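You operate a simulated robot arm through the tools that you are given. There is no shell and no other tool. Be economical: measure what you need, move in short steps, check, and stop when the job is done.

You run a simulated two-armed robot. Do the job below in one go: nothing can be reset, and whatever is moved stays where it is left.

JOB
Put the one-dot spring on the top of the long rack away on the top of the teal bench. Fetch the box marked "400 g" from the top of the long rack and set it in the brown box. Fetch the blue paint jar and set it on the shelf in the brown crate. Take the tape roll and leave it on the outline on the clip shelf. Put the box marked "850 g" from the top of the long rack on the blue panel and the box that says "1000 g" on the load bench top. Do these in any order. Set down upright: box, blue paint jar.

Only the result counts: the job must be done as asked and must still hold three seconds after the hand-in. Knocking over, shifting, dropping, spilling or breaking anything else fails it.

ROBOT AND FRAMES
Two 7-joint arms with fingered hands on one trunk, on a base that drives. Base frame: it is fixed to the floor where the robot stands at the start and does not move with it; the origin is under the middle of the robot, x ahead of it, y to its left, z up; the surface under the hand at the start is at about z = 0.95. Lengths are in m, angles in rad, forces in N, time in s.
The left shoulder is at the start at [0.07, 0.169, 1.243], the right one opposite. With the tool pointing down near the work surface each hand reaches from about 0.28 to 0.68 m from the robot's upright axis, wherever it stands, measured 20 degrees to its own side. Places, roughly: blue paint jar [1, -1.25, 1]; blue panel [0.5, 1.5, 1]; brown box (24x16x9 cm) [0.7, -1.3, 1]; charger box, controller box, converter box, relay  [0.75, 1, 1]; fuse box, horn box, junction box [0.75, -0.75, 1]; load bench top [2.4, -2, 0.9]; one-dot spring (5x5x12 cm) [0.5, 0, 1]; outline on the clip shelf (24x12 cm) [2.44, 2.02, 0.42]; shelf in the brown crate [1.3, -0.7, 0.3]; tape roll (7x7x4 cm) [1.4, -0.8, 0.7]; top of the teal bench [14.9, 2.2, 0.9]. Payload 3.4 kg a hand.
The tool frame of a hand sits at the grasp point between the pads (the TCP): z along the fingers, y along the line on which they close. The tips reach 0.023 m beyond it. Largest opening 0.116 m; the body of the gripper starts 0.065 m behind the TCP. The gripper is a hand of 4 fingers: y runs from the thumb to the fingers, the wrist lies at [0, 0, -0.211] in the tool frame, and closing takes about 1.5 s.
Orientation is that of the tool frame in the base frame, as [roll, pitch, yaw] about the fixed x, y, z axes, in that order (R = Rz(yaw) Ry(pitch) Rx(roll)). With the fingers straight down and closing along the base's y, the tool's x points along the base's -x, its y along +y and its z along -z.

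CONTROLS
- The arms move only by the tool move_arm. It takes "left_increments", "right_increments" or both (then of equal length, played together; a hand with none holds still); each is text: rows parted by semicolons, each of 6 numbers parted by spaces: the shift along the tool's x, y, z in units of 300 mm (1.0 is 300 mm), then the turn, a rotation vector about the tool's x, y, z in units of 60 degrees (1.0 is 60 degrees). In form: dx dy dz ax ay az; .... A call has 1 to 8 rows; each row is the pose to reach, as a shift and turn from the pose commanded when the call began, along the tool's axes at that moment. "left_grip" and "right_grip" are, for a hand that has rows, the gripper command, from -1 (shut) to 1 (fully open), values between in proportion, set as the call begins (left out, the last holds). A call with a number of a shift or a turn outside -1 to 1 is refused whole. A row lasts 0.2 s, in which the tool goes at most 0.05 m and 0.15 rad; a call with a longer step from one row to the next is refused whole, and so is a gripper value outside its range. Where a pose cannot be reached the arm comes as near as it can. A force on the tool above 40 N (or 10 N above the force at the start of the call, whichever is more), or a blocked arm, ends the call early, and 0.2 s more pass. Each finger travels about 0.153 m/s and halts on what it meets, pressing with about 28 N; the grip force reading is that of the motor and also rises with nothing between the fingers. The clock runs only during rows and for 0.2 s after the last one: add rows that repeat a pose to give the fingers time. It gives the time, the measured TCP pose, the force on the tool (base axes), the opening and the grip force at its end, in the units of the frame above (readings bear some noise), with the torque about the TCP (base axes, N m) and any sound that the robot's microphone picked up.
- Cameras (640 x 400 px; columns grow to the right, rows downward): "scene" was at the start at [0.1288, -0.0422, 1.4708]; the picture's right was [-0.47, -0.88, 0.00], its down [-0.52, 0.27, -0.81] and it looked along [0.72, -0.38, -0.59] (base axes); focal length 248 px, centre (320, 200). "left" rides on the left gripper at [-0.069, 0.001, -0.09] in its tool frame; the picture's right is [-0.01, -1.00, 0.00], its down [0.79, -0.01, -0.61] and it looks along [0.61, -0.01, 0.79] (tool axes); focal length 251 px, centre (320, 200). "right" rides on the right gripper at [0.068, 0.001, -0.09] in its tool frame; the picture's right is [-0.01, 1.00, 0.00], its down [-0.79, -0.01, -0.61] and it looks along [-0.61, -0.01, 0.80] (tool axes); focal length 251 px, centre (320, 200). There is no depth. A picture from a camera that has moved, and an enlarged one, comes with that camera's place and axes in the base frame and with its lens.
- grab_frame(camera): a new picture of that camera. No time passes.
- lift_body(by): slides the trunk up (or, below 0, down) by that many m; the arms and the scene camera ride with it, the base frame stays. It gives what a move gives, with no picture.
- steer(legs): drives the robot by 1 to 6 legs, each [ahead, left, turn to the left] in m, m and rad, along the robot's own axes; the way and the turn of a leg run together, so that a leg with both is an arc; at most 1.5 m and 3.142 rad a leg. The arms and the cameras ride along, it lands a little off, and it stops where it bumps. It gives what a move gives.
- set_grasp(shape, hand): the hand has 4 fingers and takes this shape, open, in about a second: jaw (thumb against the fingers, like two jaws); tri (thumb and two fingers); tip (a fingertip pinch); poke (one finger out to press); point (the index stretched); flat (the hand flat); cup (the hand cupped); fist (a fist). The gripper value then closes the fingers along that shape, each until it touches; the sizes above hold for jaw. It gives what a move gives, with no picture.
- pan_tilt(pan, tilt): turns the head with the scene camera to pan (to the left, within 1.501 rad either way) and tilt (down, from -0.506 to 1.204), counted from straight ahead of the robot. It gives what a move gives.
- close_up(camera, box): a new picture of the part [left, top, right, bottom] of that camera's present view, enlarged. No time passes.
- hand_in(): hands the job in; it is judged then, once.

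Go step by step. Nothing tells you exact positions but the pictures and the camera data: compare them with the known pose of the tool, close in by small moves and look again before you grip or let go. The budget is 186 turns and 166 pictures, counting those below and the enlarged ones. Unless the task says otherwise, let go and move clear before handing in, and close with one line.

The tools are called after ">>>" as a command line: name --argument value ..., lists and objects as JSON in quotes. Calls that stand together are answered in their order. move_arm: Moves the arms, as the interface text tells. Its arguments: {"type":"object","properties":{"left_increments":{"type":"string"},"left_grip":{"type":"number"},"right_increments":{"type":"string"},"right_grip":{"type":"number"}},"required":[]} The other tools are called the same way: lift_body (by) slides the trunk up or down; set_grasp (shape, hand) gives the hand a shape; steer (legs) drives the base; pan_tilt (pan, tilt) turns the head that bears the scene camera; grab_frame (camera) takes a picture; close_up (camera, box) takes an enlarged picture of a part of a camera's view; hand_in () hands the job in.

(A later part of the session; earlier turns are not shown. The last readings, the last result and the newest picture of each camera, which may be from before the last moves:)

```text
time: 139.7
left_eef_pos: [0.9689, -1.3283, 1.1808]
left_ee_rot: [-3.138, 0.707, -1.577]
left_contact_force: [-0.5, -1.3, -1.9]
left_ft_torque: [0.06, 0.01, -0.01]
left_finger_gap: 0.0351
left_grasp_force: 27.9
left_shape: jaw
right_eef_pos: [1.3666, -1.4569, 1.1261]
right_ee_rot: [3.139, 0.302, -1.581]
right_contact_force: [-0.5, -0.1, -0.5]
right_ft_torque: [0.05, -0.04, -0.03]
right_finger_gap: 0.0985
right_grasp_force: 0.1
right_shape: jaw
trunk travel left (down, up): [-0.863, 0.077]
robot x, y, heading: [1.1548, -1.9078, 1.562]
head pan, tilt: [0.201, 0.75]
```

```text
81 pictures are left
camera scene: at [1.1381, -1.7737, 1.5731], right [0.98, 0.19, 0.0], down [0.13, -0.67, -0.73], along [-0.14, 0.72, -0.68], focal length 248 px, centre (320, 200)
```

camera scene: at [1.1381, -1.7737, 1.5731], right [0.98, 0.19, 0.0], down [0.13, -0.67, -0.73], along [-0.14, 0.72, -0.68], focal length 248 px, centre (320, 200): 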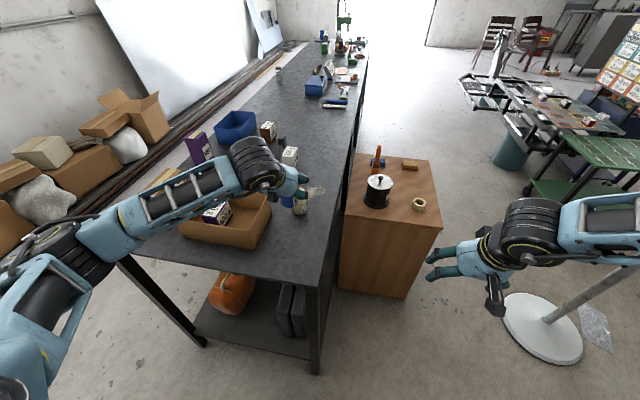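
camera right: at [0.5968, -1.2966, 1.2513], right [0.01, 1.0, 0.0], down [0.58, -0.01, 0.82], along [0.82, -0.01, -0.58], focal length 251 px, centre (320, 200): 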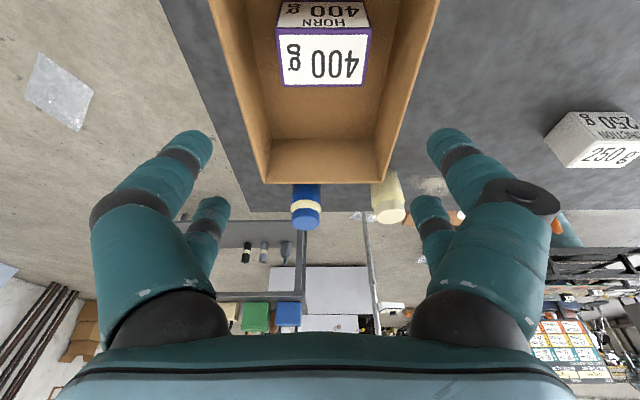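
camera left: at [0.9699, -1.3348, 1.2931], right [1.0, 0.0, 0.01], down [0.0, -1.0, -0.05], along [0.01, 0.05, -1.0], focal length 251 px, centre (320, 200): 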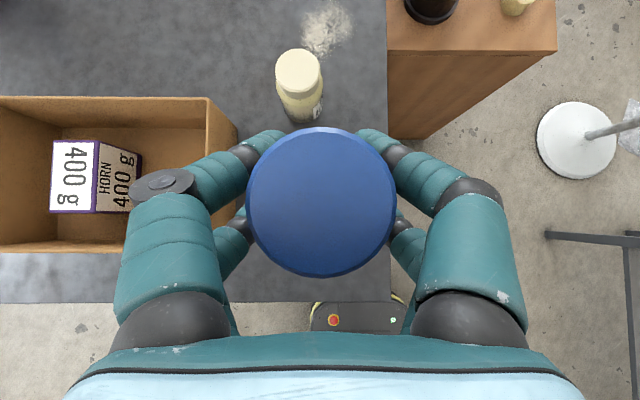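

The jar is secure. I'll take the long way: back off, slide to the near side facing along the rack, and pick up the spring on the way round.

>>> steer --legs '[[-0.15, 0, 0], [0, 1.45, 0]]'

>>> pan_tilt --pan 0.0 --tilt 0.5

>>> grab_frame --camera "scene"

```text
time: 148.0
left_eef_pos: [-0.4873, -1.451, 1.181]
left_ee_rot: [-3.138, 0.707, -1.6]
left_contact_force: [0.1, -0.4, -2.5]
left_ft_torque: [-0.02, 0.0, 0.02]
left_finger_gap: 0.0352
left_grasp_force: 28.0
left_shape: jaw
right_eef_pos: [-0.0947, -1.5862, 1.1248]
right_ee_rot: [3.14, 0.302, -1.603]
right_contact_force: [0.1, -1.4, -0.2]
right_ft_torque: [-0.01, -0.02, 0.05]
right_finger_gap: 0.0987
right_grasp_force: 0.0
right_shape: jaw
trunk travel left (down, up): [-0.863, 0.077]
robot x, y, heading: [-0.3172, -2.0304, 1.541]
head pan, tilt: [0.201, 0.75]
```

```text
time: 148.7
left_eef_pos: [-0.4884, -1.4499, 1.1801]
left_ee_rot: [-3.138, 0.707, -1.6]
left_contact_force: [0.8, -0.7, -3.5]
left_ft_torque: [0.01, -0.01, 0.01]
left_finger_gap: 0.0351
left_grasp_force: 27.9
left_shape: jaw
right_eef_pos: [-0.0953, -1.5875, 1.1247]
right_ee_rot: [3.142, 0.302, -1.605]
right_contact_force: [1.0, -0.6, 0.0]
right_ft_torque: [0.01, 0.03, 0.0]
right_finger_gap: 0.0984
right_grasp_force: 0.0
right_shape: jaw
trunk travel left (down, up): [-0.863, 0.077]
robot x, y, heading: [-0.3187, -2.0327, 1.543]
head pan, tilt: [0.0, 0.499]
```

```text
80 pictures are left
camera scene: at [-0.3139, -1.8895, 1.5951], right [1.0, -0.03, 0.0], down [-0.01, -0.48, -0.88], along [0.03, 0.88, -0.48], focal length 248 px, centre (320, 200)
```

scene: 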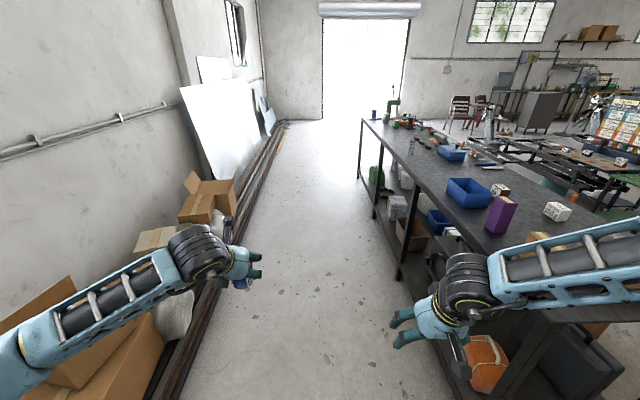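

The near-side lane is clear. I'll drive along it to the spring.

>>> steer --legs '[[0, 0, 0.03], [1.05, 0.0, 0], [1.05, 0, 0]]'

>>> pan_tilt --pan -0.9 --tilt 0.6

>>> grab_frame --camera "scene"

```text
time: 159.5
left_eef_pos: [-0.4828, 0.6393, 1.1809]
left_ee_rot: [-3.139, 0.706, -1.578]
left_contact_force: [-0.6, 0.3, -2.7]
left_ft_torque: [0.0, -0.02, -0.05]
left_finger_gap: 0.0349
left_grasp_force: 28.1
left_shape: jaw
right_eef_pos: [-0.0869, 0.5118, 1.1248]
right_ee_rot: [3.139, 0.304, -1.58]
right_contact_force: [0.2, -0.5, 0.0]
right_ft_torque: [-0.01, -0.01, 0.0]
right_finger_gap: 0.0985
right_grasp_force: 0.2
right_shape: jaw
trunk travel left (down, up): [-0.863, 0.077]
robot x, y, heading: [-0.3008, 0.0628, 1.566]
head pan, tilt: [0.0, 0.499]
```

```text
time: 160.7
left_eef_pos: [-0.482, 0.639, 1.1815]
left_ee_rot: [-3.138, 0.706, -1.578]
left_contact_force: [-0.6, 1.2, -2.0]
left_ft_torque: [0.0, 0.01, 0.0]
left_finger_gap: 0.0352
left_grasp_force: 28.1
left_shape: jaw
right_eef_pos: [-0.0869, 0.5119, 1.1259]
right_ee_rot: [3.141, 0.301, -1.58]
right_contact_force: [-0.8, -0.5, -0.7]
right_ft_torque: [0.02, -0.01, 0.02]
right_finger_gap: 0.0984
right_grasp_force: 0.0
right_shape: jaw
trunk travel left (down, up): [-0.863, 0.077]
robot x, y, heading: [-0.3037, 0.0647, 1.565]
head pan, tilt: [-0.901, 0.6]
```

```text
79 pictures are left
camera scene: at [-0.23, 0.1676, 1.5861], right [0.62, -0.79, 0.0], down [-0.44, -0.35, -0.83], along [0.65, 0.51, -0.56], focal length 248 px, centre (320, 200)
```

scene: 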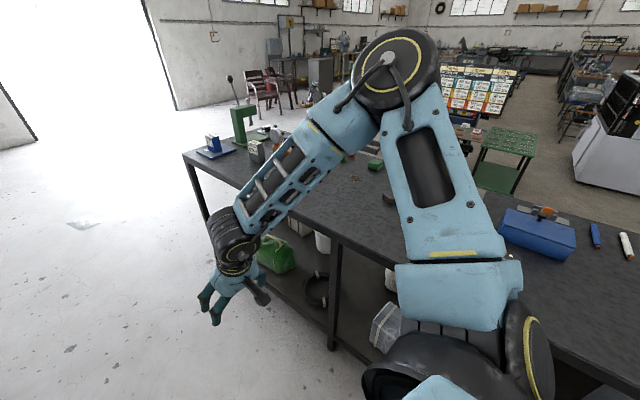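

>>> steer --legs '[[0, 0, -1.565], [0.22, 0.05, 0]]'

>>> pan_tilt --pan -0.1 --tilt 0.8

>>> grab_frame --camera "scene"

>>> grab_frame --camera "right"

```text
time: 166.3
left_eef_pos: [0.494, 0.2972, 1.1822]
left_ee_rot: [-3.14, 0.708, 3.136]
left_contact_force: [0.1, -1.0, -2.0]
left_ft_torque: [-0.01, 0.01, -0.01]
left_finger_gap: 0.0343
left_grasp_force: 27.9
left_shape: jaw
right_eef_pos: [0.3682, -0.1001, 1.1273]
right_ee_rot: [3.14, 0.305, 3.134]
right_contact_force: [-1.2, 0.3, -0.5]
right_ft_torque: [-0.02, 0.01, -0.01]
right_finger_gap: 0.0984
right_grasp_force: 0.1
right_shape: jaw
trunk travel left (down, up): [-0.863, 0.077]
robot x, y, heading: [-0.0803, 0.114, -0.005]
head pan, tilt: [-0.901, 0.6]
```

```text
time: 167.4
left_eef_pos: [0.4965, 0.2978, 1.1804]
left_ee_rot: [-3.138, 0.704, 3.137]
left_contact_force: [-0.3, 0.2, -2.0]
left_ft_torque: [-0.01, 0.01, -0.02]
left_finger_gap: 0.0345
left_grasp_force: 28.1
left_shape: jaw
right_eef_pos: [0.3706, -0.1, 1.1244]
right_ee_rot: [3.139, 0.304, 3.136]
right_contact_force: [0.6, -0.4, 0.3]
right_ft_torque: [-0.01, 0.01, 0.03]
right_finger_gap: 0.0982
right_grasp_force: 0.1
right_shape: jaw
trunk travel left (down, up): [-0.863, 0.077]
robot x, y, heading: [-0.0792, 0.1121, -0.002]
head pan, tilt: [-0.099, 0.799]
```

```text
78 pictures are left
camera scene: at [0.0536, 0.1031, 1.5693], right [-0.1, -0.99, 0.0], down [-0.71, 0.07, -0.7], along [0.69, -0.07, -0.72], focal length 248 px, centre (320, 200)
```

scene: 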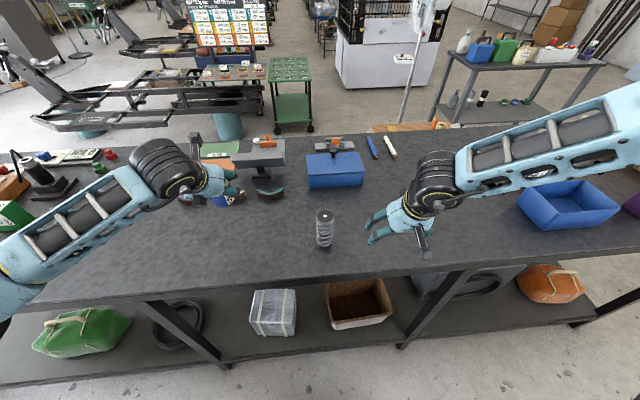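

```text
77 pictures are left
camera right: at [0.278, -0.0984, 1.1911], right [0.02, 1.0, 0.0], down [0.58, -0.01, 0.82], along [0.82, -0.01, -0.58], focal length 251 px, centre (320, 200)
```

right: 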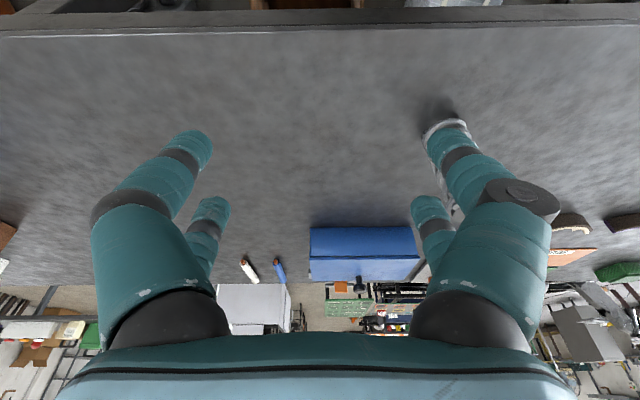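

The spring stands at about (0.478, 0.048). I'll bring the right hand above it.

>>> move_arm --right_increments "-0.01 0 -0.06 0 0 0; -0.09 0.12 -0.04 0 0 0; -0.17 0.25 -0.01 0 0 0; -0.25 0.375 0.02 0 0 0; -0.328 0.493 0.05 0 0 0; -0.328 0.493 0.05 0 0 0" --right_grip 1

>>> grab_frame --camera "right"

>>> grab_frame --camera "scene"

```text
time: 168.8
left_eef_pos: [0.4976, 0.2976, 1.1792]
left_ee_rot: [-3.138, 0.703, 3.137]
left_contact_force: [-0.6, 0.6, -3.4]
left_ft_torque: [-0.01, 0.02, 0.0]
left_finger_gap: 0.0345
left_grasp_force: 27.2
left_shape: jaw
right_eef_pos: [0.4382, -0.0044, 1.1531]
right_ee_rot: [3.139, 0.302, 3.135]
right_contact_force: [-0.8, -0.3, 0.4]
right_ft_torque: [0.02, 0.02, 0.03]
right_finger_gap: 0.116
right_grasp_force: 0.0
right_shape: jaw
right hand out of reach, approached as far as the arm can: row 4, 5, 6
trunk travel left (down, up): [-0.863, 0.077]
robot x, y, heading: [-0.0731, 0.1124, -0.003]
head pan, tilt: [-0.099, 0.799]
```

```text
76 pictures are left
camera right: at [0.3453, -0.0032, 1.2197], right [0.02, 1.0, 0.0], down [0.58, -0.01, 0.82], along [0.82, -0.01, -0.58], focal length 251 px, centre (320, 200)
```

right: 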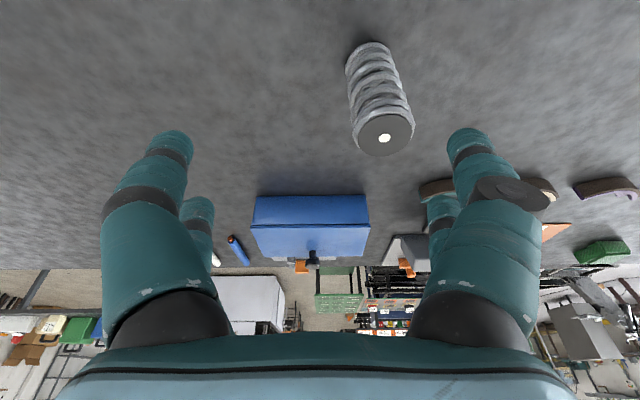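

```text
75 pictures are left
camera scene: at [0.0555, 0.1037, 1.5691], right [-0.1, -0.99, 0.0], down [-0.71, 0.07, -0.7], along [0.69, -0.07, -0.72], focal length 248 px, centre (320, 200)
```

scene: 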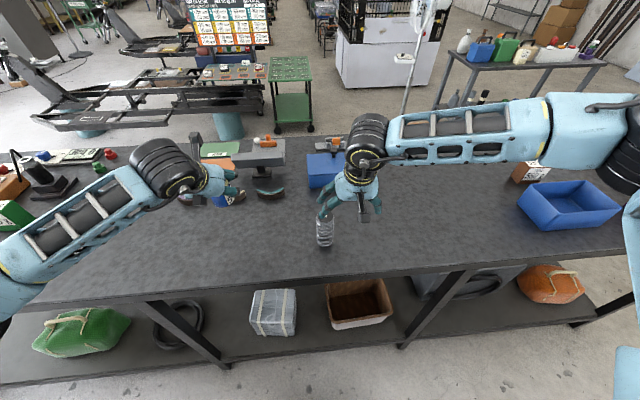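

>>> steer --legs '[[0.0, 0.13, 0.003]]'

>>> grab_frame --camera "right"

```text
time: 170.1
left_eef_pos: [0.4978, 0.4271, 1.1805]
left_ee_rot: [3.141, 0.706, 3.136]
left_contact_force: [-0.3, -0.3, -2.9]
left_ft_torque: [-0.03, 0.0, -0.02]
left_finger_gap: 0.0344
left_grasp_force: 27.4
left_shape: jaw
right_eef_pos: [0.4373, 0.1257, 1.1536]
right_ee_rot: [3.136, 0.303, 3.132]
right_contact_force: [0.5, 0.1, 0.6]
right_ft_torque: [0.04, 0.03, 0.0]
right_finger_gap: 0.1161
right_grasp_force: 0.1
right_shape: jaw
trunk travel left (down, up): [-0.863, 0.077]
robot x, y, heading: [-0.0804, 0.2462, -0.003]
head pan, tilt: [-0.099, 0.799]
```

```text
74 pictures are left
camera right: at [0.3452, 0.1261, 1.2196], right [0.01, 1.0, 0.01], down [0.58, -0.01, 0.82], along [0.82, -0.01, -0.58], focal length 251 px, centre (320, 200)
```

right: 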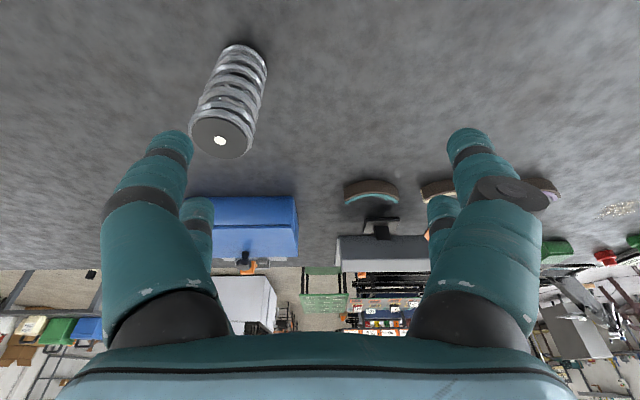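

>>> move_arm --right_increments "-0.05 -0.134 0.05 0 0 0; -0.098 -0.267 0.1 0 0 0; -0.098 -0.267 0.1 0 0 0"

>>> grab_frame --camera "right"

```text
time: 170.9
left_eef_pos: [0.4973, 0.4317, 1.1807]
left_ee_rot: [-3.136, 0.707, 3.14]
left_contact_force: [-0.5, 0.8, -2.4]
left_ft_torque: [-0.06, 0.02, -0.03]
left_finger_gap: 0.0343
left_grasp_force: 28.1
left_shape: jaw
right_eef_pos: [0.4745, 0.0484, 1.1358]
right_ee_rot: [-3.141, 0.304, 3.138]
right_contact_force: [-0.5, 0.0, -0.5]
right_ft_torque: [-0.04, 0.03, 0.03]
right_finger_gap: 0.1159
right_grasp_force: 0.0
right_shape: jaw
trunk travel left (down, up): [-0.863, 0.077]
robot x, y, heading: [-0.0759, 0.2446, -0.002]
head pan, tilt: [-0.099, 0.799]
```

```text
73 pictures are left
camera right: at [0.3815, 0.0493, 1.2007], right [0.01, 1.0, 0.0], down [0.58, -0.01, 0.82], along [0.82, -0.01, -0.58], focal length 251 px, centre (320, 200)
```

right: 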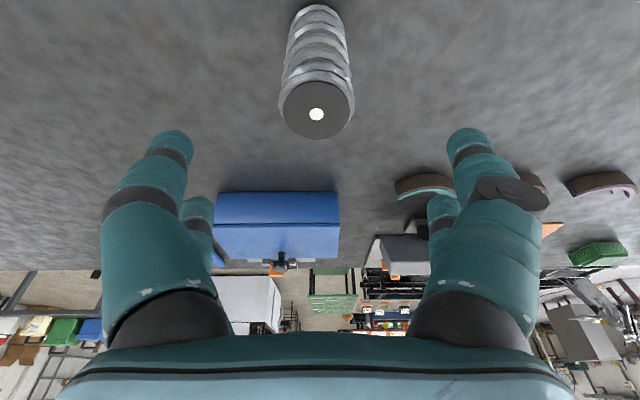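

>>> move_arm --right_increments "0.03 -0.006 0.11 0 0 0; 0.062 -0.006 0.22 0 0 0; 0.096 -0.006 0.328 0 0 0; 0.096 -0.006 0.328 0 0 0"

>>> move_arm --right_increments "0 0 0 0 0 0; 0 0 0 0 0 0; 0 0 0 0 0 0; 0 0 0 0 0 0; 0 0 0 0 0 0; 0 0 0 0 0 0; 0 0 0 0 0 0" --right_grip -1

>>> grab_frame --camera "right"

```text
time: 171.9
left_eef_pos: [0.4975, 0.4292, 1.1803]
left_ee_rot: [-3.139, 0.707, 3.139]
left_contact_force: [0.0, -1.1, -1.9]
left_ft_torque: [0.04, 0.0, -0.01]
left_finger_gap: 0.0345
left_grasp_force: 27.9
left_shape: jaw
right_eef_pos: [0.4643, 0.0326, 1.0435]
right_ee_rot: [3.139, 0.304, 3.136]
right_contact_force: [-0.2, -0.2, 0.3]
right_ft_torque: [0.0, -0.01, 0.01]
right_finger_gap: 0.1159
right_grasp_force: 0.1
right_shape: jaw
right hand out of reach, approached as far as the arm can: row 3, 4
trunk travel left (down, up): [-0.863, 0.077]
robot x, y, heading: [-0.0765, 0.2479, -0.001]
head pan, tilt: [-0.099, 0.799]
```

```text
time: 173.5
left_eef_pos: [0.4974, 0.4284, 1.1812]
left_ee_rot: [-3.139, 0.707, 3.139]
left_contact_force: [0.0, 0.4, -3.1]
left_ft_torque: [-0.01, 0.01, -0.02]
left_finger_gap: 0.0343
left_grasp_force: 27.7
left_shape: jaw
right_eef_pos: [0.463, 0.0329, 1.0445]
right_ee_rot: [3.139, 0.305, 3.136]
right_contact_force: [-0.1, 0.8, 0.1]
right_ft_torque: [0.02, 0.1, 0.02]
right_finger_gap: 0.0096
right_grasp_force: 28.1
right_shape: jaw
trunk travel left (down, up): [-0.863, 0.077]
robot x, y, heading: [-0.0806, 0.2445, -0.0]
head pan, tilt: [-0.099, 0.799]
```

```text
72 pictures are left
camera right: at [0.3715, 0.0346, 1.1096], right [0.01, 1.0, 0.01], down [0.58, -0.01, 0.82], along [0.82, -0.01, -0.58], focal length 251 px, centre (320, 200)
```

right: 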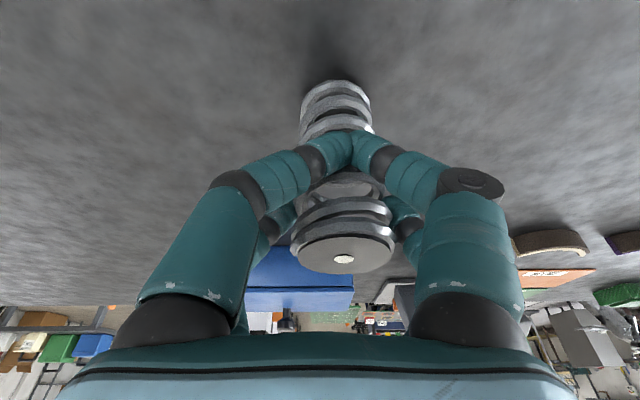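

The hand fell short and the fingers closed in front of the spring. I'll reopen and re-approach with a better base position.

>>> move_arm --right_increments "0 0 0 0 0 0; 0 0 0 0 0 0; 0 0 0 0 0 0; 0 0 0 0 0 0; 0 0 0 0 0 0" --right_grip 1

>>> grab_frame --camera "right"

```text
time: 174.7
left_eef_pos: [0.496, 0.4296, 1.1797]
left_ee_rot: [-3.138, 0.707, 3.139]
left_contact_force: [-0.1, 0.5, -2.1]
left_ft_torque: [0.01, -0.01, -0.03]
left_finger_gap: 0.0345
left_grasp_force: 28.3
left_shape: jaw
right_eef_pos: [0.4632, 0.0324, 1.043]
right_ee_rot: [3.138, 0.303, 3.137]
right_contact_force: [-0.7, 0.0, -0.7]
right_ft_torque: [0.01, -0.01, -0.02]
right_finger_gap: 0.1159
right_grasp_force: 0.0
right_shape: jaw
trunk travel left (down, up): [-0.863, 0.077]
robot x, y, heading: [-0.0776, 0.2463, -0.001]
head pan, tilt: [-0.099, 0.799]
```

```text
71 pictures are left
camera right: at [0.3718, 0.0343, 1.1095], right [0.01, 1.0, 0.01], down [0.58, -0.01, 0.82], along [0.82, -0.01, -0.58], focal length 251 px, centre (320, 200)
```

right: 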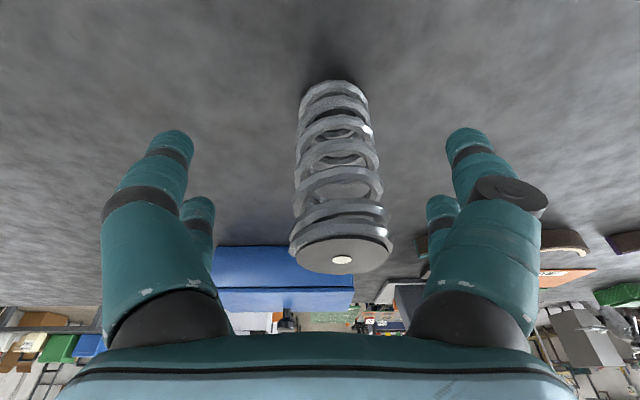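

>>> steer --legs '[[0.014, 0.012, 0]]'

>>> grab_frame --camera "right"

```text
time: 175.5
left_eef_pos: [0.5071, 0.4385, 1.1831]
left_ee_rot: [3.141, 0.71, 3.136]
left_contact_force: [-0.7, -0.5, -1.6]
left_ft_torque: [0.04, -0.02, 0.02]
left_finger_gap: 0.0343
left_grasp_force: 28.2
left_shape: jaw
right_eef_pos: [0.4744, 0.0428, 1.0452]
right_ee_rot: [3.136, 0.309, 3.133]
right_contact_force: [-0.3, 0.7, 0.1]
right_ft_torque: [0.03, -0.06, 0.02]
right_finger_gap: 0.1157
right_grasp_force: 0.1
right_shape: jaw
trunk travel left (down, up): [-0.863, 0.077]
robot x, y, heading: [-0.0618, 0.2554, -0.0]
head pan, tilt: [-0.099, 0.799]
```

```text
70 pictures are left
camera right: at [0.3821, 0.0437, 1.1105], right [0.01, 1.0, 0.01], down [0.57, -0.01, 0.82], along [0.82, -0.01, -0.57], focal length 251 px, centre (320, 200)
```

right: 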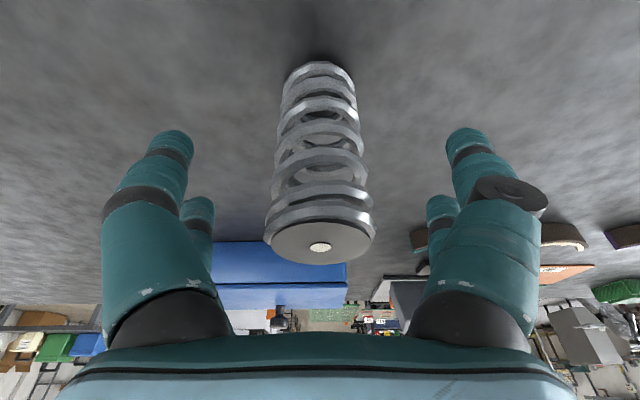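

Centred now. I'll close on the spring.

>>> move_arm --right_increments "0 0 0 0 0 0; 0 0 0 0 0 0; 0 0 0 0 0 0; 0 0 0 0 0 0; 0 0 0 0 0 0; 0 0 0 0 0 0; 0 0 0 0 0 0" --right_grip -1

>>> grab_frame --camera "right"

```text
time: 177.1
left_eef_pos: [0.5102, 0.4418, 1.1795]
left_ee_rot: [-3.138, 0.707, 3.14]
left_contact_force: [1.7, 0.7, -2.8]
left_ft_torque: [0.02, -0.01, -0.01]
left_finger_gap: 0.0344
left_grasp_force: 27.8
left_shape: jaw
right_eef_pos: [0.4783, 0.0459, 1.0446]
right_ee_rot: [3.14, 0.303, 3.135]
right_contact_force: [-0.2, -0.4, 0.0]
right_ft_torque: [0.0, 0.12, 0.01]
right_finger_gap: 0.0333
right_grasp_force: 28.1
right_shape: jaw
trunk travel left (down, up): [-0.863, 0.077]
robot x, y, heading: [-0.063, 0.2569, -0.002]
head pan, tilt: [-0.099, 0.799]
```

```text
69 pictures are left
camera right: at [0.3853, 0.0466, 1.1096], right [0.01, 1.0, 0.01], down [0.58, -0.01, 0.82], along [0.82, -0.01, -0.58], focal length 251 px, centre (320, 200)
```

right: 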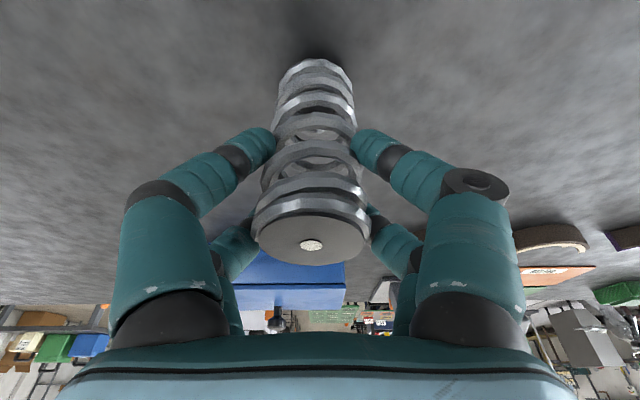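

>>> move_arm --right_increments "-0.033 0 -0.106 0 0 0; -0.066 0 -0.212 0 0 0; -0.099 0 -0.318 0 0 0; -0.132 0 -0.424 0 0 0; -0.132 0 -0.424 0 0 0"

>>> grab_frame --camera "right"

```text
time: 178.3
left_eef_pos: [0.5123, 0.4413, 1.1809]
left_ee_rot: [-3.139, 0.704, 3.138]
left_contact_force: [-0.7, -0.5, -2.1]
left_ft_torque: [0.02, 0.03, 0.02]
left_finger_gap: 0.0344
left_grasp_force: 28.0
left_shape: jaw
right_eef_pos: [0.4763, 0.0459, 1.1774]
right_ee_rot: [3.138, 0.302, 3.136]
right_contact_force: [0.1, -0.1, -2.5]
right_ft_torque: [0.0, 0.0, -0.01]
right_finger_gap: 0.033
right_grasp_force: 28.1
right_shape: jaw
trunk travel left (down, up): [-0.863, 0.077]
robot x, y, heading: [-0.0656, 0.2552, -0.001]
head pan, tilt: [-0.099, 0.799]
```

```text
68 pictures are left
camera right: at [0.3852, 0.0468, 1.2429], right [0.01, 1.0, 0.01], down [0.58, -0.01, 0.82], along [0.82, -0.01, -0.58], focal length 251 px, centre (320, 200)
```

right: 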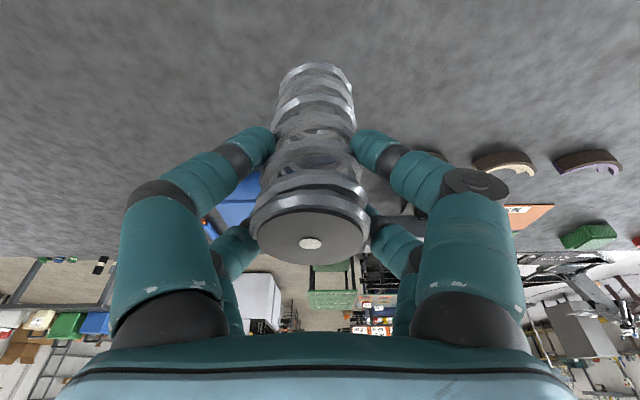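

The spring is secure. I'll back off, turn left and drive around the rack's left end.

>>> steer --legs '[[-0.3, 0, 0], [0, 0, 1.571], [1.1, 0, 0], [1.0, 0, 0]]'

>>> pan_tilt --pan -0.8 --tilt 0.5

>>> grab_frame --camera "scene"

>>> pan_tilt --pan -1.4 --tilt 0.4

>>> grab_frame --camera "scene"

```text
time: 194.2
left_eef_pos: [-0.5692, 2.9377, 1.18]
left_ee_rot: [-3.138, 0.707, -1.559]
left_contact_force: [-0.2, -0.4, -2.4]
left_ft_torque: [0.02, -0.01, -0.03]
left_finger_gap: 0.0341
left_grasp_force: 27.7
left_shape: jaw
right_eef_pos: [-0.173, 2.9088, 1.179]
right_ee_rot: [3.14, 0.303, -1.563]
right_contact_force: [0.3, -0.3, -2.5]
right_ft_torque: [0.0, 0.02, 0.02]
right_finger_gap: 0.0326
right_grasp_force: 28.4
right_shape: jaw
trunk travel left (down, up): [-0.863, 0.077]
robot x, y, heading: [-0.3762, 2.3652, 1.585]
head pan, tilt: [-0.099, 0.799]
```

```text
time: 195.3
left_eef_pos: [-0.5693, 2.9382, 1.1812]
left_ee_rot: [-3.137, 0.705, -1.56]
left_contact_force: [1.4, 0.1, -2.2]
left_ft_torque: [-0.02, -0.05, -0.01]
left_finger_gap: 0.0342
left_grasp_force: 27.9
left_shape: jaw
right_eef_pos: [-0.1743, 2.9091, 1.1771]
right_ee_rot: [3.138, 0.303, -1.565]
right_contact_force: [0.0, 0.3, -3.2]
right_ft_torque: [0.0, 0.03, 0.02]
right_finger_gap: 0.0324
right_grasp_force: 27.7
right_shape: jaw
trunk travel left (down, up): [-0.863, 0.077]
robot x, y, heading: [-0.3745, 2.3669, 1.579]
head pan, tilt: [-0.799, 0.499]
```

```text
67 pictures are left
camera scene: at [-0.3122, 2.48, 1.5951], right [0.71, -0.71, 0.0], down [-0.34, -0.34, -0.88], along [0.62, 0.62, -0.48], focal length 248 px, centre (320, 200)
```

scene: 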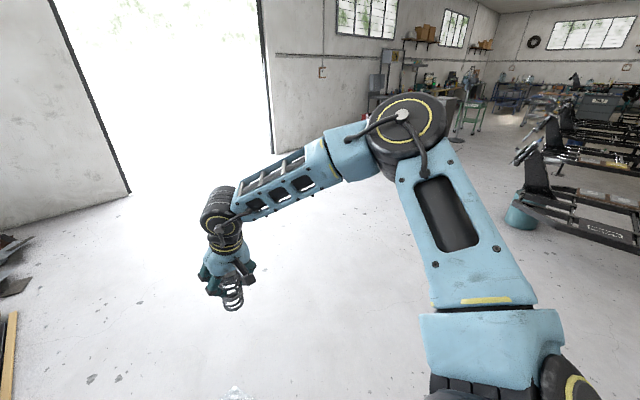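

```text
time: 196.3
left_eef_pos: [-0.5701, 2.9392, 1.1812]
left_ee_rot: [-3.139, 0.706, -1.559]
left_contact_force: [0.2, 0.2, -3.5]
left_ft_torque: [0.0, 0.0, 0.01]
left_finger_gap: 0.0339
left_grasp_force: 27.5
left_shape: jaw
right_eef_pos: [-0.174, 2.9092, 1.1767]
right_ee_rot: [3.139, 0.301, -1.564]
right_contact_force: [-0.2, 0.1, -2.5]
right_ft_torque: [-0.03, 0.03, 0.01]
right_finger_gap: 0.0326
right_grasp_force: 27.7
right_shape: jaw
trunk travel left (down, up): [-0.863, 0.077]
robot x, y, heading: [-0.3734, 2.3665, 1.578]
head pan, tilt: [-1.4, 0.4]
```

```text
66 pictures are left
camera scene: at [-0.2855, 2.4329, 1.6043], right [0.18, -0.98, 0.0], down [-0.38, -0.07, -0.92], along [0.91, 0.17, -0.39], focal length 248 px, centre (320, 200)
```

scene: 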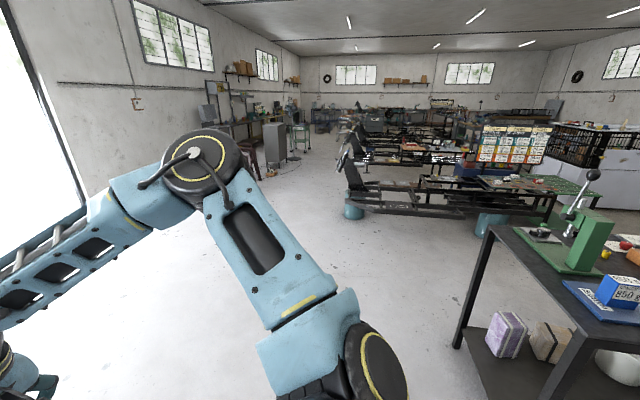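

The lane beyond the rack is open. I'll turn to face +x and look for the clip shelf.

>>> steer --legs '[[0.15, 0, 0], [0, 0, -1.578], [0.6, 0, 0]]'

>>> pan_tilt --pan -0.1 --tilt 0.5

>>> grab_frame --camera "scene"

```text
time: 204.4
left_eef_pos: [0.7858, 2.7344, 1.1807]
left_ee_rot: [-3.138, 0.708, -3.114]
left_contact_force: [-0.5, 0.2, -1.0]
left_ft_torque: [0.03, 0.01, 0.0]
left_finger_gap: 0.0337
left_grasp_force: 28.2
left_shape: jaw
right_eef_pos: [0.7635, 2.3378, 1.1769]
right_ee_rot: [3.137, 0.303, -3.117]
right_contact_force: [-0.4, -0.1, -1.4]
right_ft_torque: [-0.02, 0.0, -0.01]
right_finger_gap: 0.0325
right_grasp_force: 27.7
right_shape: jaw
trunk travel left (down, up): [-0.863, 0.077]
robot x, y, heading: [0.2185, 2.5314, 0.029]
head pan, tilt: [-1.4, 0.4]
```

```text
time: 205.9
left_eef_pos: [0.7861, 2.7354, 1.1807]
left_ee_rot: [-3.14, 0.705, -3.114]
left_contact_force: [0.0, -0.3, -3.0]
left_ft_torque: [0.01, -0.02, -0.03]
left_finger_gap: 0.0337
left_grasp_force: 28.0
left_shape: jaw
right_eef_pos: [0.7647, 2.3386, 1.1773]
right_ee_rot: [3.137, 0.302, -3.119]
right_contact_force: [-1.3, 0.7, -2.3]
right_ft_torque: [-0.03, 0.01, -0.01]
right_finger_gap: 0.0327
right_grasp_force: 27.9
right_shape: jaw
trunk travel left (down, up): [-0.863, 0.077]
robot x, y, heading: [0.2166, 2.5352, 0.024]
head pan, tilt: [-0.099, 0.499]
```

```text
65 pictures are left
camera scene: at [0.3608, 2.5261, 1.595], right [-0.07, -1.0, 0.0], down [-0.48, 0.03, -0.88], along [0.88, -0.06, -0.48], focal length 248 px, centre (320, 200)
```

scene: 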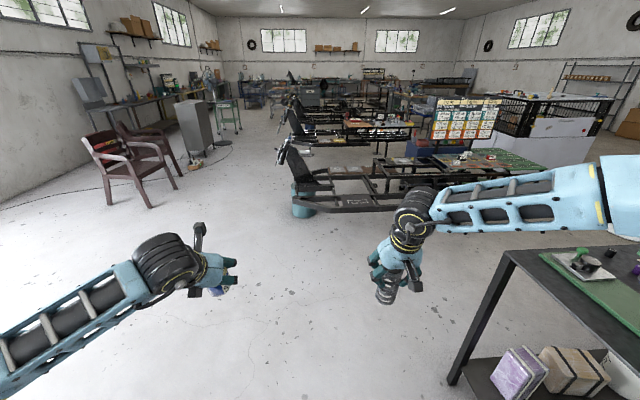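

>>> close_up --camera "scene" --box '[270, 140, 570, 260]'

>>> steer --legs '[[0.6, 0.1, -0.02]]'

>>> pan_tilt --pan -0.6 --tilt 0.5

>>> grab_frame --camera "scene"

```text
2.13 times, centred on (420, 200) of scene
camera zoom: at [0.3608, 2.5261, 1.595], right [-0.07, -1.0, 0.0], down [-0.48, 0.03, -0.88], along [0.88, -0.06, -0.48], focal length 529 px, centre (107, 200)
```

zoom: 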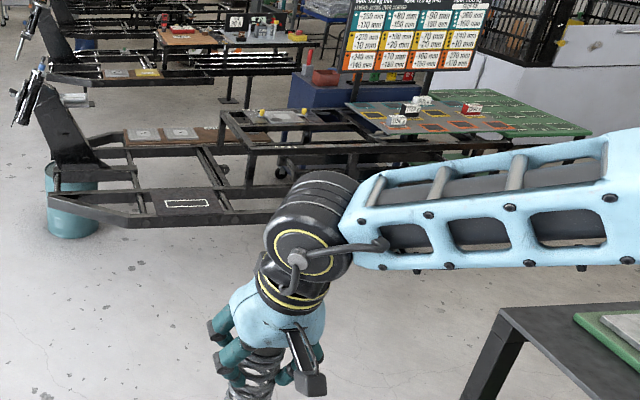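

```text
time: 209.3
left_eef_pos: [1.3919, 2.8456, 1.1814]
left_ee_rot: [-3.138, 0.707, -3.121]
left_contact_force: [-1.2, 0.2, -2.4]
left_ft_torque: [0.0, 0.0, -0.03]
left_finger_gap: 0.0333
left_grasp_force: 27.5
left_shape: jaw
right_eef_pos: [1.3677, 2.4491, 1.177]
right_ee_rot: [3.138, 0.305, -3.122]
right_contact_force: [0.0, 0.8, -2.1]
right_ft_torque: [0.0, 0.01, 0.01]
right_finger_gap: 0.0324
right_grasp_force: 27.9
right_shape: jaw
trunk travel left (down, up): [-0.863, 0.077]
robot x, y, heading: [0.8213, 2.648, 0.019]
head pan, tilt: [-0.099, 0.499]
```

```text
time: 210.3
left_eef_pos: [1.393, 2.8456, 1.1802]
left_ee_rot: [-3.137, 0.705, -3.122]
left_contact_force: [0.2, 0.2, -2.5]
left_ft_torque: [0.04, -0.01, 0.0]
left_finger_gap: 0.0338
left_grasp_force: 28.1
left_shape: jaw
right_eef_pos: [1.3699, 2.4494, 1.1767]
right_ee_rot: [3.138, 0.303, -3.125]
right_contact_force: [-0.3, 0.0, -2.7]
right_ft_torque: [0.03, 0.01, -0.03]
right_finger_gap: 0.0325
right_grasp_force: 28.2
right_shape: jaw
trunk travel left (down, up): [-0.863, 0.077]
robot x, y, heading: [0.8212, 2.6439, 0.024]
head pan, tilt: [-0.6, 0.499]
```

```text
63 pictures are left
camera scene: at [0.9525, 2.5976, 1.595], right [-0.55, -0.84, 0.0], down [-0.4, 0.26, -0.88], along [0.73, -0.48, -0.48], focal length 248 px, centre (320, 200)
```

scene: 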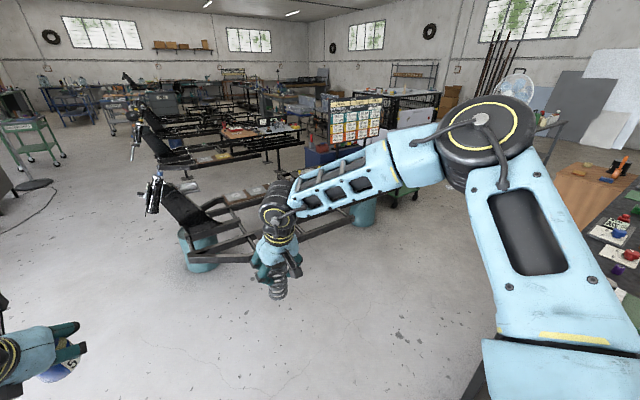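

The outline sits on the low black shelf at x≈2.44, reachable facing +x. Now I'll turn to face −x and slide down the lane to the crate.

>>> steer --legs '[[0.75, 0, 0], [0, 0, 3.12], [-0.2, 0.9, 0]]'

>>> pan_tilt --pan 0.9 --tilt 0.5

>>> grab_frame --camera "scene"

```text
time: 226.3
left_eef_pos: [1.2397, 1.542, 1.1804]
left_ee_rot: [-3.141, 0.704, 0.032]
left_contact_force: [-0.4, -0.3, -2.7]
left_ft_torque: [-0.03, -0.01, -0.01]
left_finger_gap: 0.033
left_grasp_force: 28.0
left_shape: jaw
right_eef_pos: [1.2603, 1.9386, 1.1769]
right_ee_rot: [3.139, 0.302, 0.028]
right_contact_force: [-0.7, 0.0, -2.1]
right_ft_torque: [-0.02, 0.01, 0.01]
right_finger_gap: 0.032
right_grasp_force: 27.5
right_shape: jaw
trunk travel left (down, up): [-0.863, 0.077]
robot x, y, heading: [1.81, 1.7485, -3.106]
head pan, tilt: [-0.6, 0.499]
```

```text
time: 227.9
left_eef_pos: [1.2403, 1.5419, 1.1811]
left_ee_rot: [-3.136, 0.704, 0.032]
left_contact_force: [-0.1, -0.1, -3.0]
left_ft_torque: [0.0, -0.06, -0.03]
left_finger_gap: 0.0329
left_grasp_force: 28.0
left_shape: jaw
right_eef_pos: [1.26, 1.9378, 1.177]
right_ee_rot: [3.137, 0.302, 0.028]
right_contact_force: [-0.5, 0.5, -3.5]
right_ft_torque: [-0.01, -0.02, 0.02]
right_finger_gap: 0.032
right_grasp_force: 27.8
right_shape: jaw
trunk travel left (down, up): [-0.863, 0.077]
robot x, y, heading: [1.8109, 1.7475, -3.108]
head pan, tilt: [0.901, 0.499]
```

```text
62 pictures are left
camera scene: at [1.7047, 1.6706, 1.5951], right [-0.8, 0.59, 0.0], down [0.29, 0.38, -0.88], along [-0.52, -0.71, -0.48], focal length 248 px, centre (320, 200)
```

scene: 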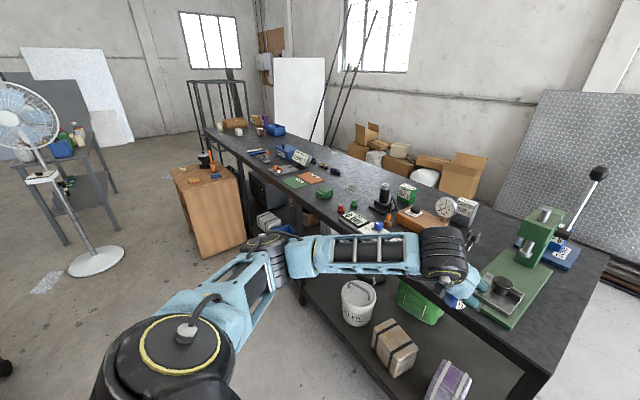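

>>> steer --legs '[[0, 0, -0.034], [0, 0.95, 0], [0, 0.95, 0]]'

>>> pan_tilt --pan 0.5 --tilt 0.8

>>> grab_frame --camera "scene"

```text
time: 237.7
left_eef_pos: [1.2613, -0.3254, 1.181]
left_ee_rot: [-3.139, 0.705, 0.018]
left_contact_force: [-0.2, 1.3, -2.3]
left_ft_torque: [0.02, -0.03, -0.03]
left_finger_gap: 0.0331
left_grasp_force: 27.9
left_shape: jaw
right_eef_pos: [1.2876, 0.0705, 1.1766]
right_ee_rot: [3.137, 0.302, 0.014]
right_contact_force: [0.7, 1.0, -2.9]
right_ft_torque: [0.03, -0.02, 0.04]
right_finger_gap: 0.0319
right_grasp_force: 27.9
right_shape: jaw
trunk travel left (down, up): [-0.863, 0.077]
robot x, y, heading: [1.8355, -0.1326, -3.125]
head pan, tilt: [0.901, 0.499]
```

```text
time: 238.6
left_eef_pos: [1.2616, -0.3272, 1.1802]
left_ee_rot: [-3.138, 0.706, 0.018]
left_contact_force: [0.0, 0.5, -2.4]
left_ft_torque: [0.0, -0.01, -0.02]
left_finger_gap: 0.0329
left_grasp_force: 27.3
left_shape: jaw
right_eef_pos: [1.2871, 0.0684, 1.1759]
right_ee_rot: [3.138, 0.303, 0.016]
right_contact_force: [0.4, -0.2, -1.9]
right_ft_torque: [0.01, -0.02, -0.04]
right_finger_gap: 0.032
right_grasp_force: 28.0
right_shape: jaw
trunk travel left (down, up): [-0.863, 0.077]
robot x, y, heading: [1.8325, -0.131, -3.121]
head pan, tilt: [0.499, 0.799]
```

```text
61 pictures are left
camera scene: at [1.7125, -0.1719, 1.5692], right [-0.5, 0.87, 0.0], down [0.62, 0.36, -0.7], along [-0.6, -0.35, -0.72], focal length 248 px, centre (320, 200)
```

scene: 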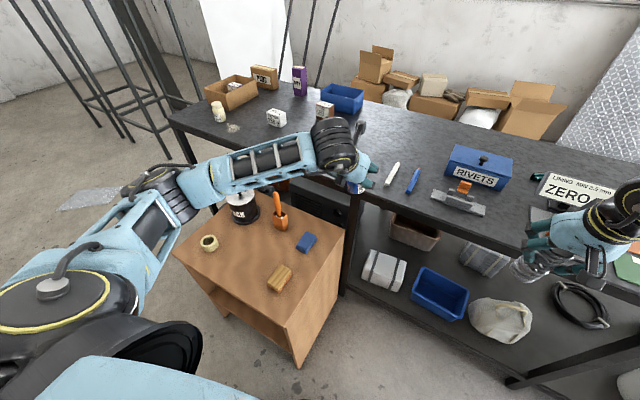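

The crate opens toward me with a shelf inside. I'll back up and shift in line, then retract the left hand so I can lower in front of the opening.

>>> steer --legs '[[-0.19, 0.25, -0.02]]'

>>> move_arm --left_increments "0.1 0 -0.08 0 0 0; 0.2 0 -0.165 0 0 0; 0.3 0 -0.25 0 0 0; 0.4 0 -0.335 0 0 0; 0.434 0 -0.365 0 0 0; 0.434 0 -0.365 0 0 0"

>>> grab_frame --camera "scene"

>>> grab_frame --camera "left"

```text
time: 240.7
left_eef_pos: [1.4471, -0.5591, 1.1797]
left_ee_rot: [-3.14, 0.704, -0.007]
left_contact_force: [-0.6, 0.0, -2.8]
left_ft_torque: [0.0, 0.02, -0.01]
left_finger_gap: 0.033
left_grasp_force: 28.1
left_shape: jaw
right_eef_pos: [1.4806, -0.1628, 1.1753]
right_ee_rot: [3.136, 0.302, -0.008]
right_contact_force: [-1.4, -0.5, -2.7]
right_ft_torque: [-0.01, 0.02, -0.01]
right_finger_gap: 0.0315
right_grasp_force: 28.1
right_shape: jaw
trunk travel left (down, up): [-0.863, 0.077]
robot x, y, heading: [2.0186, -0.375, 3.13]
head pan, tilt: [0.499, 0.799]
```

```text
time: 242.1
left_eef_pos: [1.5859, -0.5588, 1.1762]
left_ee_rot: [-3.139, 0.706, -0.007]
left_contact_force: [0.3, 0.3, -2.5]
left_ft_torque: [0.0, -0.01, -0.01]
left_finger_gap: 0.0329
left_grasp_force: 28.1
left_shape: jaw
left hand out of reach, approached as far as the arm can: row 4, 5, 6
right_eef_pos: [1.4826, -0.1649, 1.1767]
right_ee_rot: [3.138, 0.302, -0.009]
right_contact_force: [0.0, 0.1, -2.2]
right_ft_torque: [-0.02, 0.01, 0.0]
right_finger_gap: 0.0318
right_grasp_force: 27.8
right_shape: jaw
trunk travel left (down, up): [-0.863, 0.077]
robot x, y, heading: [2.0244, -0.3756, 3.137]
head pan, tilt: [0.499, 0.799]
```

```text
60 pictures are left
camera scene: at [1.9018, -0.4171, 1.5691], right [-0.47, 0.88, 0.0], down [0.63, 0.34, -0.7], along [-0.61, -0.33, -0.72], focal length 248 px, centre (320, 200)
```

scene: 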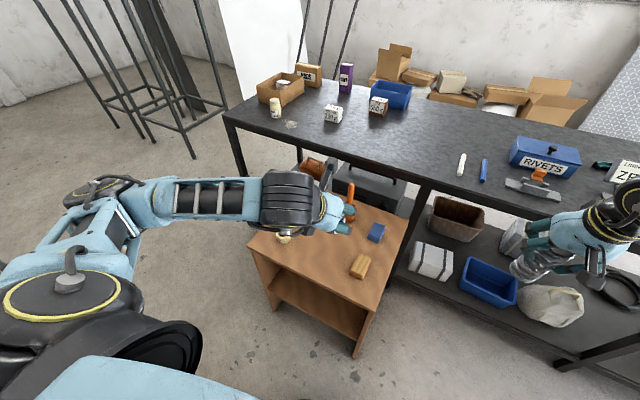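

```text
59 pictures are left
camera left: at [1.5926, -0.5591, 1.2883], right [0.0, 1.0, 0.01], down [1.0, 0.0, -0.05], along [-0.05, 0.01, -1.0], focal length 251 px, centre (320, 200)
```

left: 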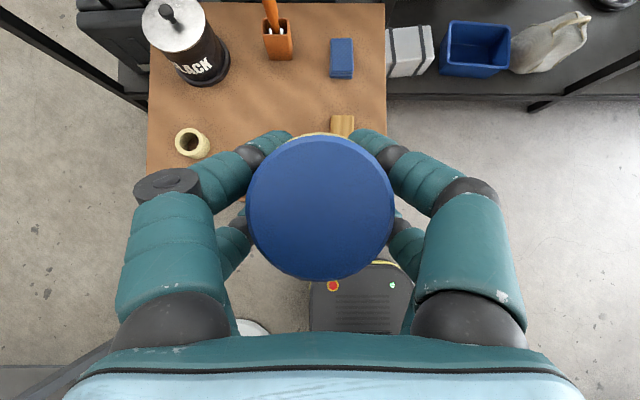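

I have a clear overhead view. I'll back up slightly, then lower the trunk to bring the jar in front of the opening.

>>> steer --legs '[[-0.07, 0.04, 0.0]]'

>>> lift_body --by -0.47

>>> pan_tilt --pan 0.2 --tilt 0.9

>>> grab_frame --camera "scene"

>>> grab_frame --camera "right"

```text
time: 243.1
left_eef_pos: [1.6495, -0.5942, 1.1756]
left_ee_rot: [-3.141, 0.7, -0.009]
left_contact_force: [-0.3, 0.5, -2.2]
left_ft_torque: [-0.04, -0.02, 0.03]
left_finger_gap: 0.033
left_grasp_force: 27.5
left_shape: jaw
right_eef_pos: [1.5463, -0.2021, 1.1727]
right_ee_rot: [3.136, 0.297, -0.011]
right_contact_force: [0.3, -0.5, -2.2]
right_ft_torque: [0.0, -0.02, 0.0]
right_finger_gap: 0.0316
right_grasp_force: 28.3
right_shape: jaw
trunk travel left (down, up): [-0.863, 0.077]
robot x, y, heading: [2.0962, -0.4143, 3.14]
head pan, tilt: [0.499, 0.799]
```

```text
refused: -0.47 is not a number from -0.4 to 0.4
```

```text
time: 243.9
left_eef_pos: [1.6558, -0.5984, 1.1768]
left_ee_rot: [-3.136, 0.706, -0.005]
left_contact_force: [0.9, 0.1, -2.2]
left_ft_torque: [-0.01, 0.01, 0.01]
left_finger_gap: 0.0331
left_grasp_force: 28.1
left_shape: jaw
right_eef_pos: [1.554, -0.2057, 1.1772]
right_ee_rot: [3.139, 0.304, -0.011]
right_contact_force: [0.1, 0.4, -2.6]
right_ft_torque: [0.01, -0.03, 0.0]
right_finger_gap: 0.0319
right_grasp_force: 27.9
right_shape: jaw
trunk travel left (down, up): [-0.863, 0.077]
robot x, y, heading: [2.0934, -0.4171, 3.138]
head pan, tilt: [0.201, 0.901]
```

```text
58 pictures are left
camera scene: at [1.9707, -0.4337, 1.5614], right [-0.19, 0.98, 0.0], down [0.77, 0.15, -0.62], along [-0.61, -0.12, -0.78], focal length 248 px, centre (320, 200)
```

scene: 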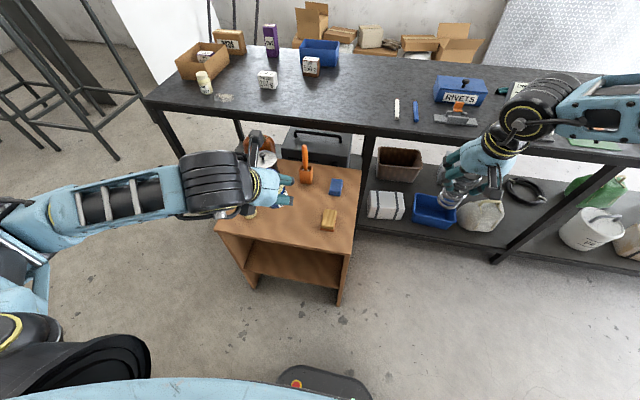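

```text
57 pictures are left
camera right: at [1.646, -0.2063, 1.2432], right [-0.02, -1.0, 0.0], down [-0.58, 0.01, 0.82], along [-0.82, 0.01, -0.58], focal length 251 px, centre (320, 200)
```

right: 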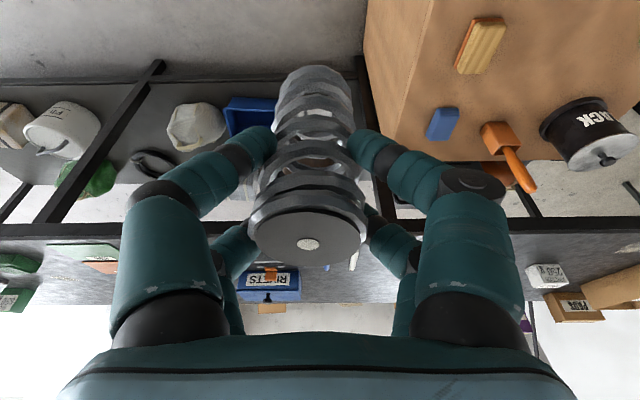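

>>> lift_body --by -0.4

>>> grab_frame --camera "scene"

>>> grab_frame --camera "left"

```text
time: 247.8
left_eef_pos: [1.6573, -0.5964, 0.7766]
left_ee_rot: [-3.137, 0.705, -0.008]
left_contact_force: [-0.3, -0.3, -1.6]
left_ft_torque: [0.0, -0.02, 0.01]
left_finger_gap: 0.0327
left_grasp_force: 28.0
left_shape: jaw
right_eef_pos: [1.5534, -0.2045, 0.778]
right_ee_rot: [3.138, 0.303, -0.011]
right_contact_force: [0.4, 0.2, -3.2]
right_ft_torque: [0.02, -0.02, -0.03]
right_finger_gap: 0.0319
right_grasp_force: 27.9
right_shape: jaw
trunk travel left (down, up): [-0.463, 0.477]
robot x, y, heading: [2.0884, -0.4197, 3.139]
head pan, tilt: [0.201, 0.901]
```

```text
56 pictures are left
camera scene: at [1.9692, -0.4328, 1.1613], right [-0.19, 0.98, 0.0], down [0.77, 0.15, -0.62], along [-0.61, -0.12, -0.78], focal length 248 px, centre (320, 200)
```

scene: 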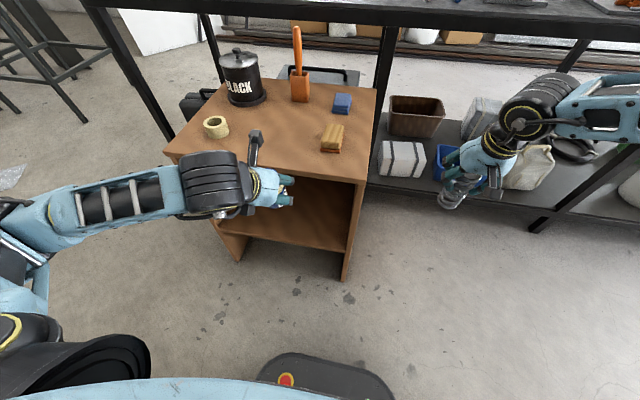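

```text
55 pictures are left
camera left: at [1.6627, -0.5981, 0.8884], right [0.0, 1.0, 0.01], down [1.0, 0.0, -0.05], along [-0.05, 0.01, -1.0], focal length 251 px, centre (320, 200)
```

left: 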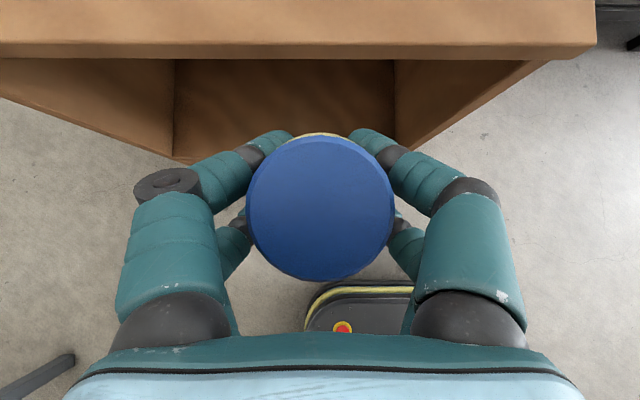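

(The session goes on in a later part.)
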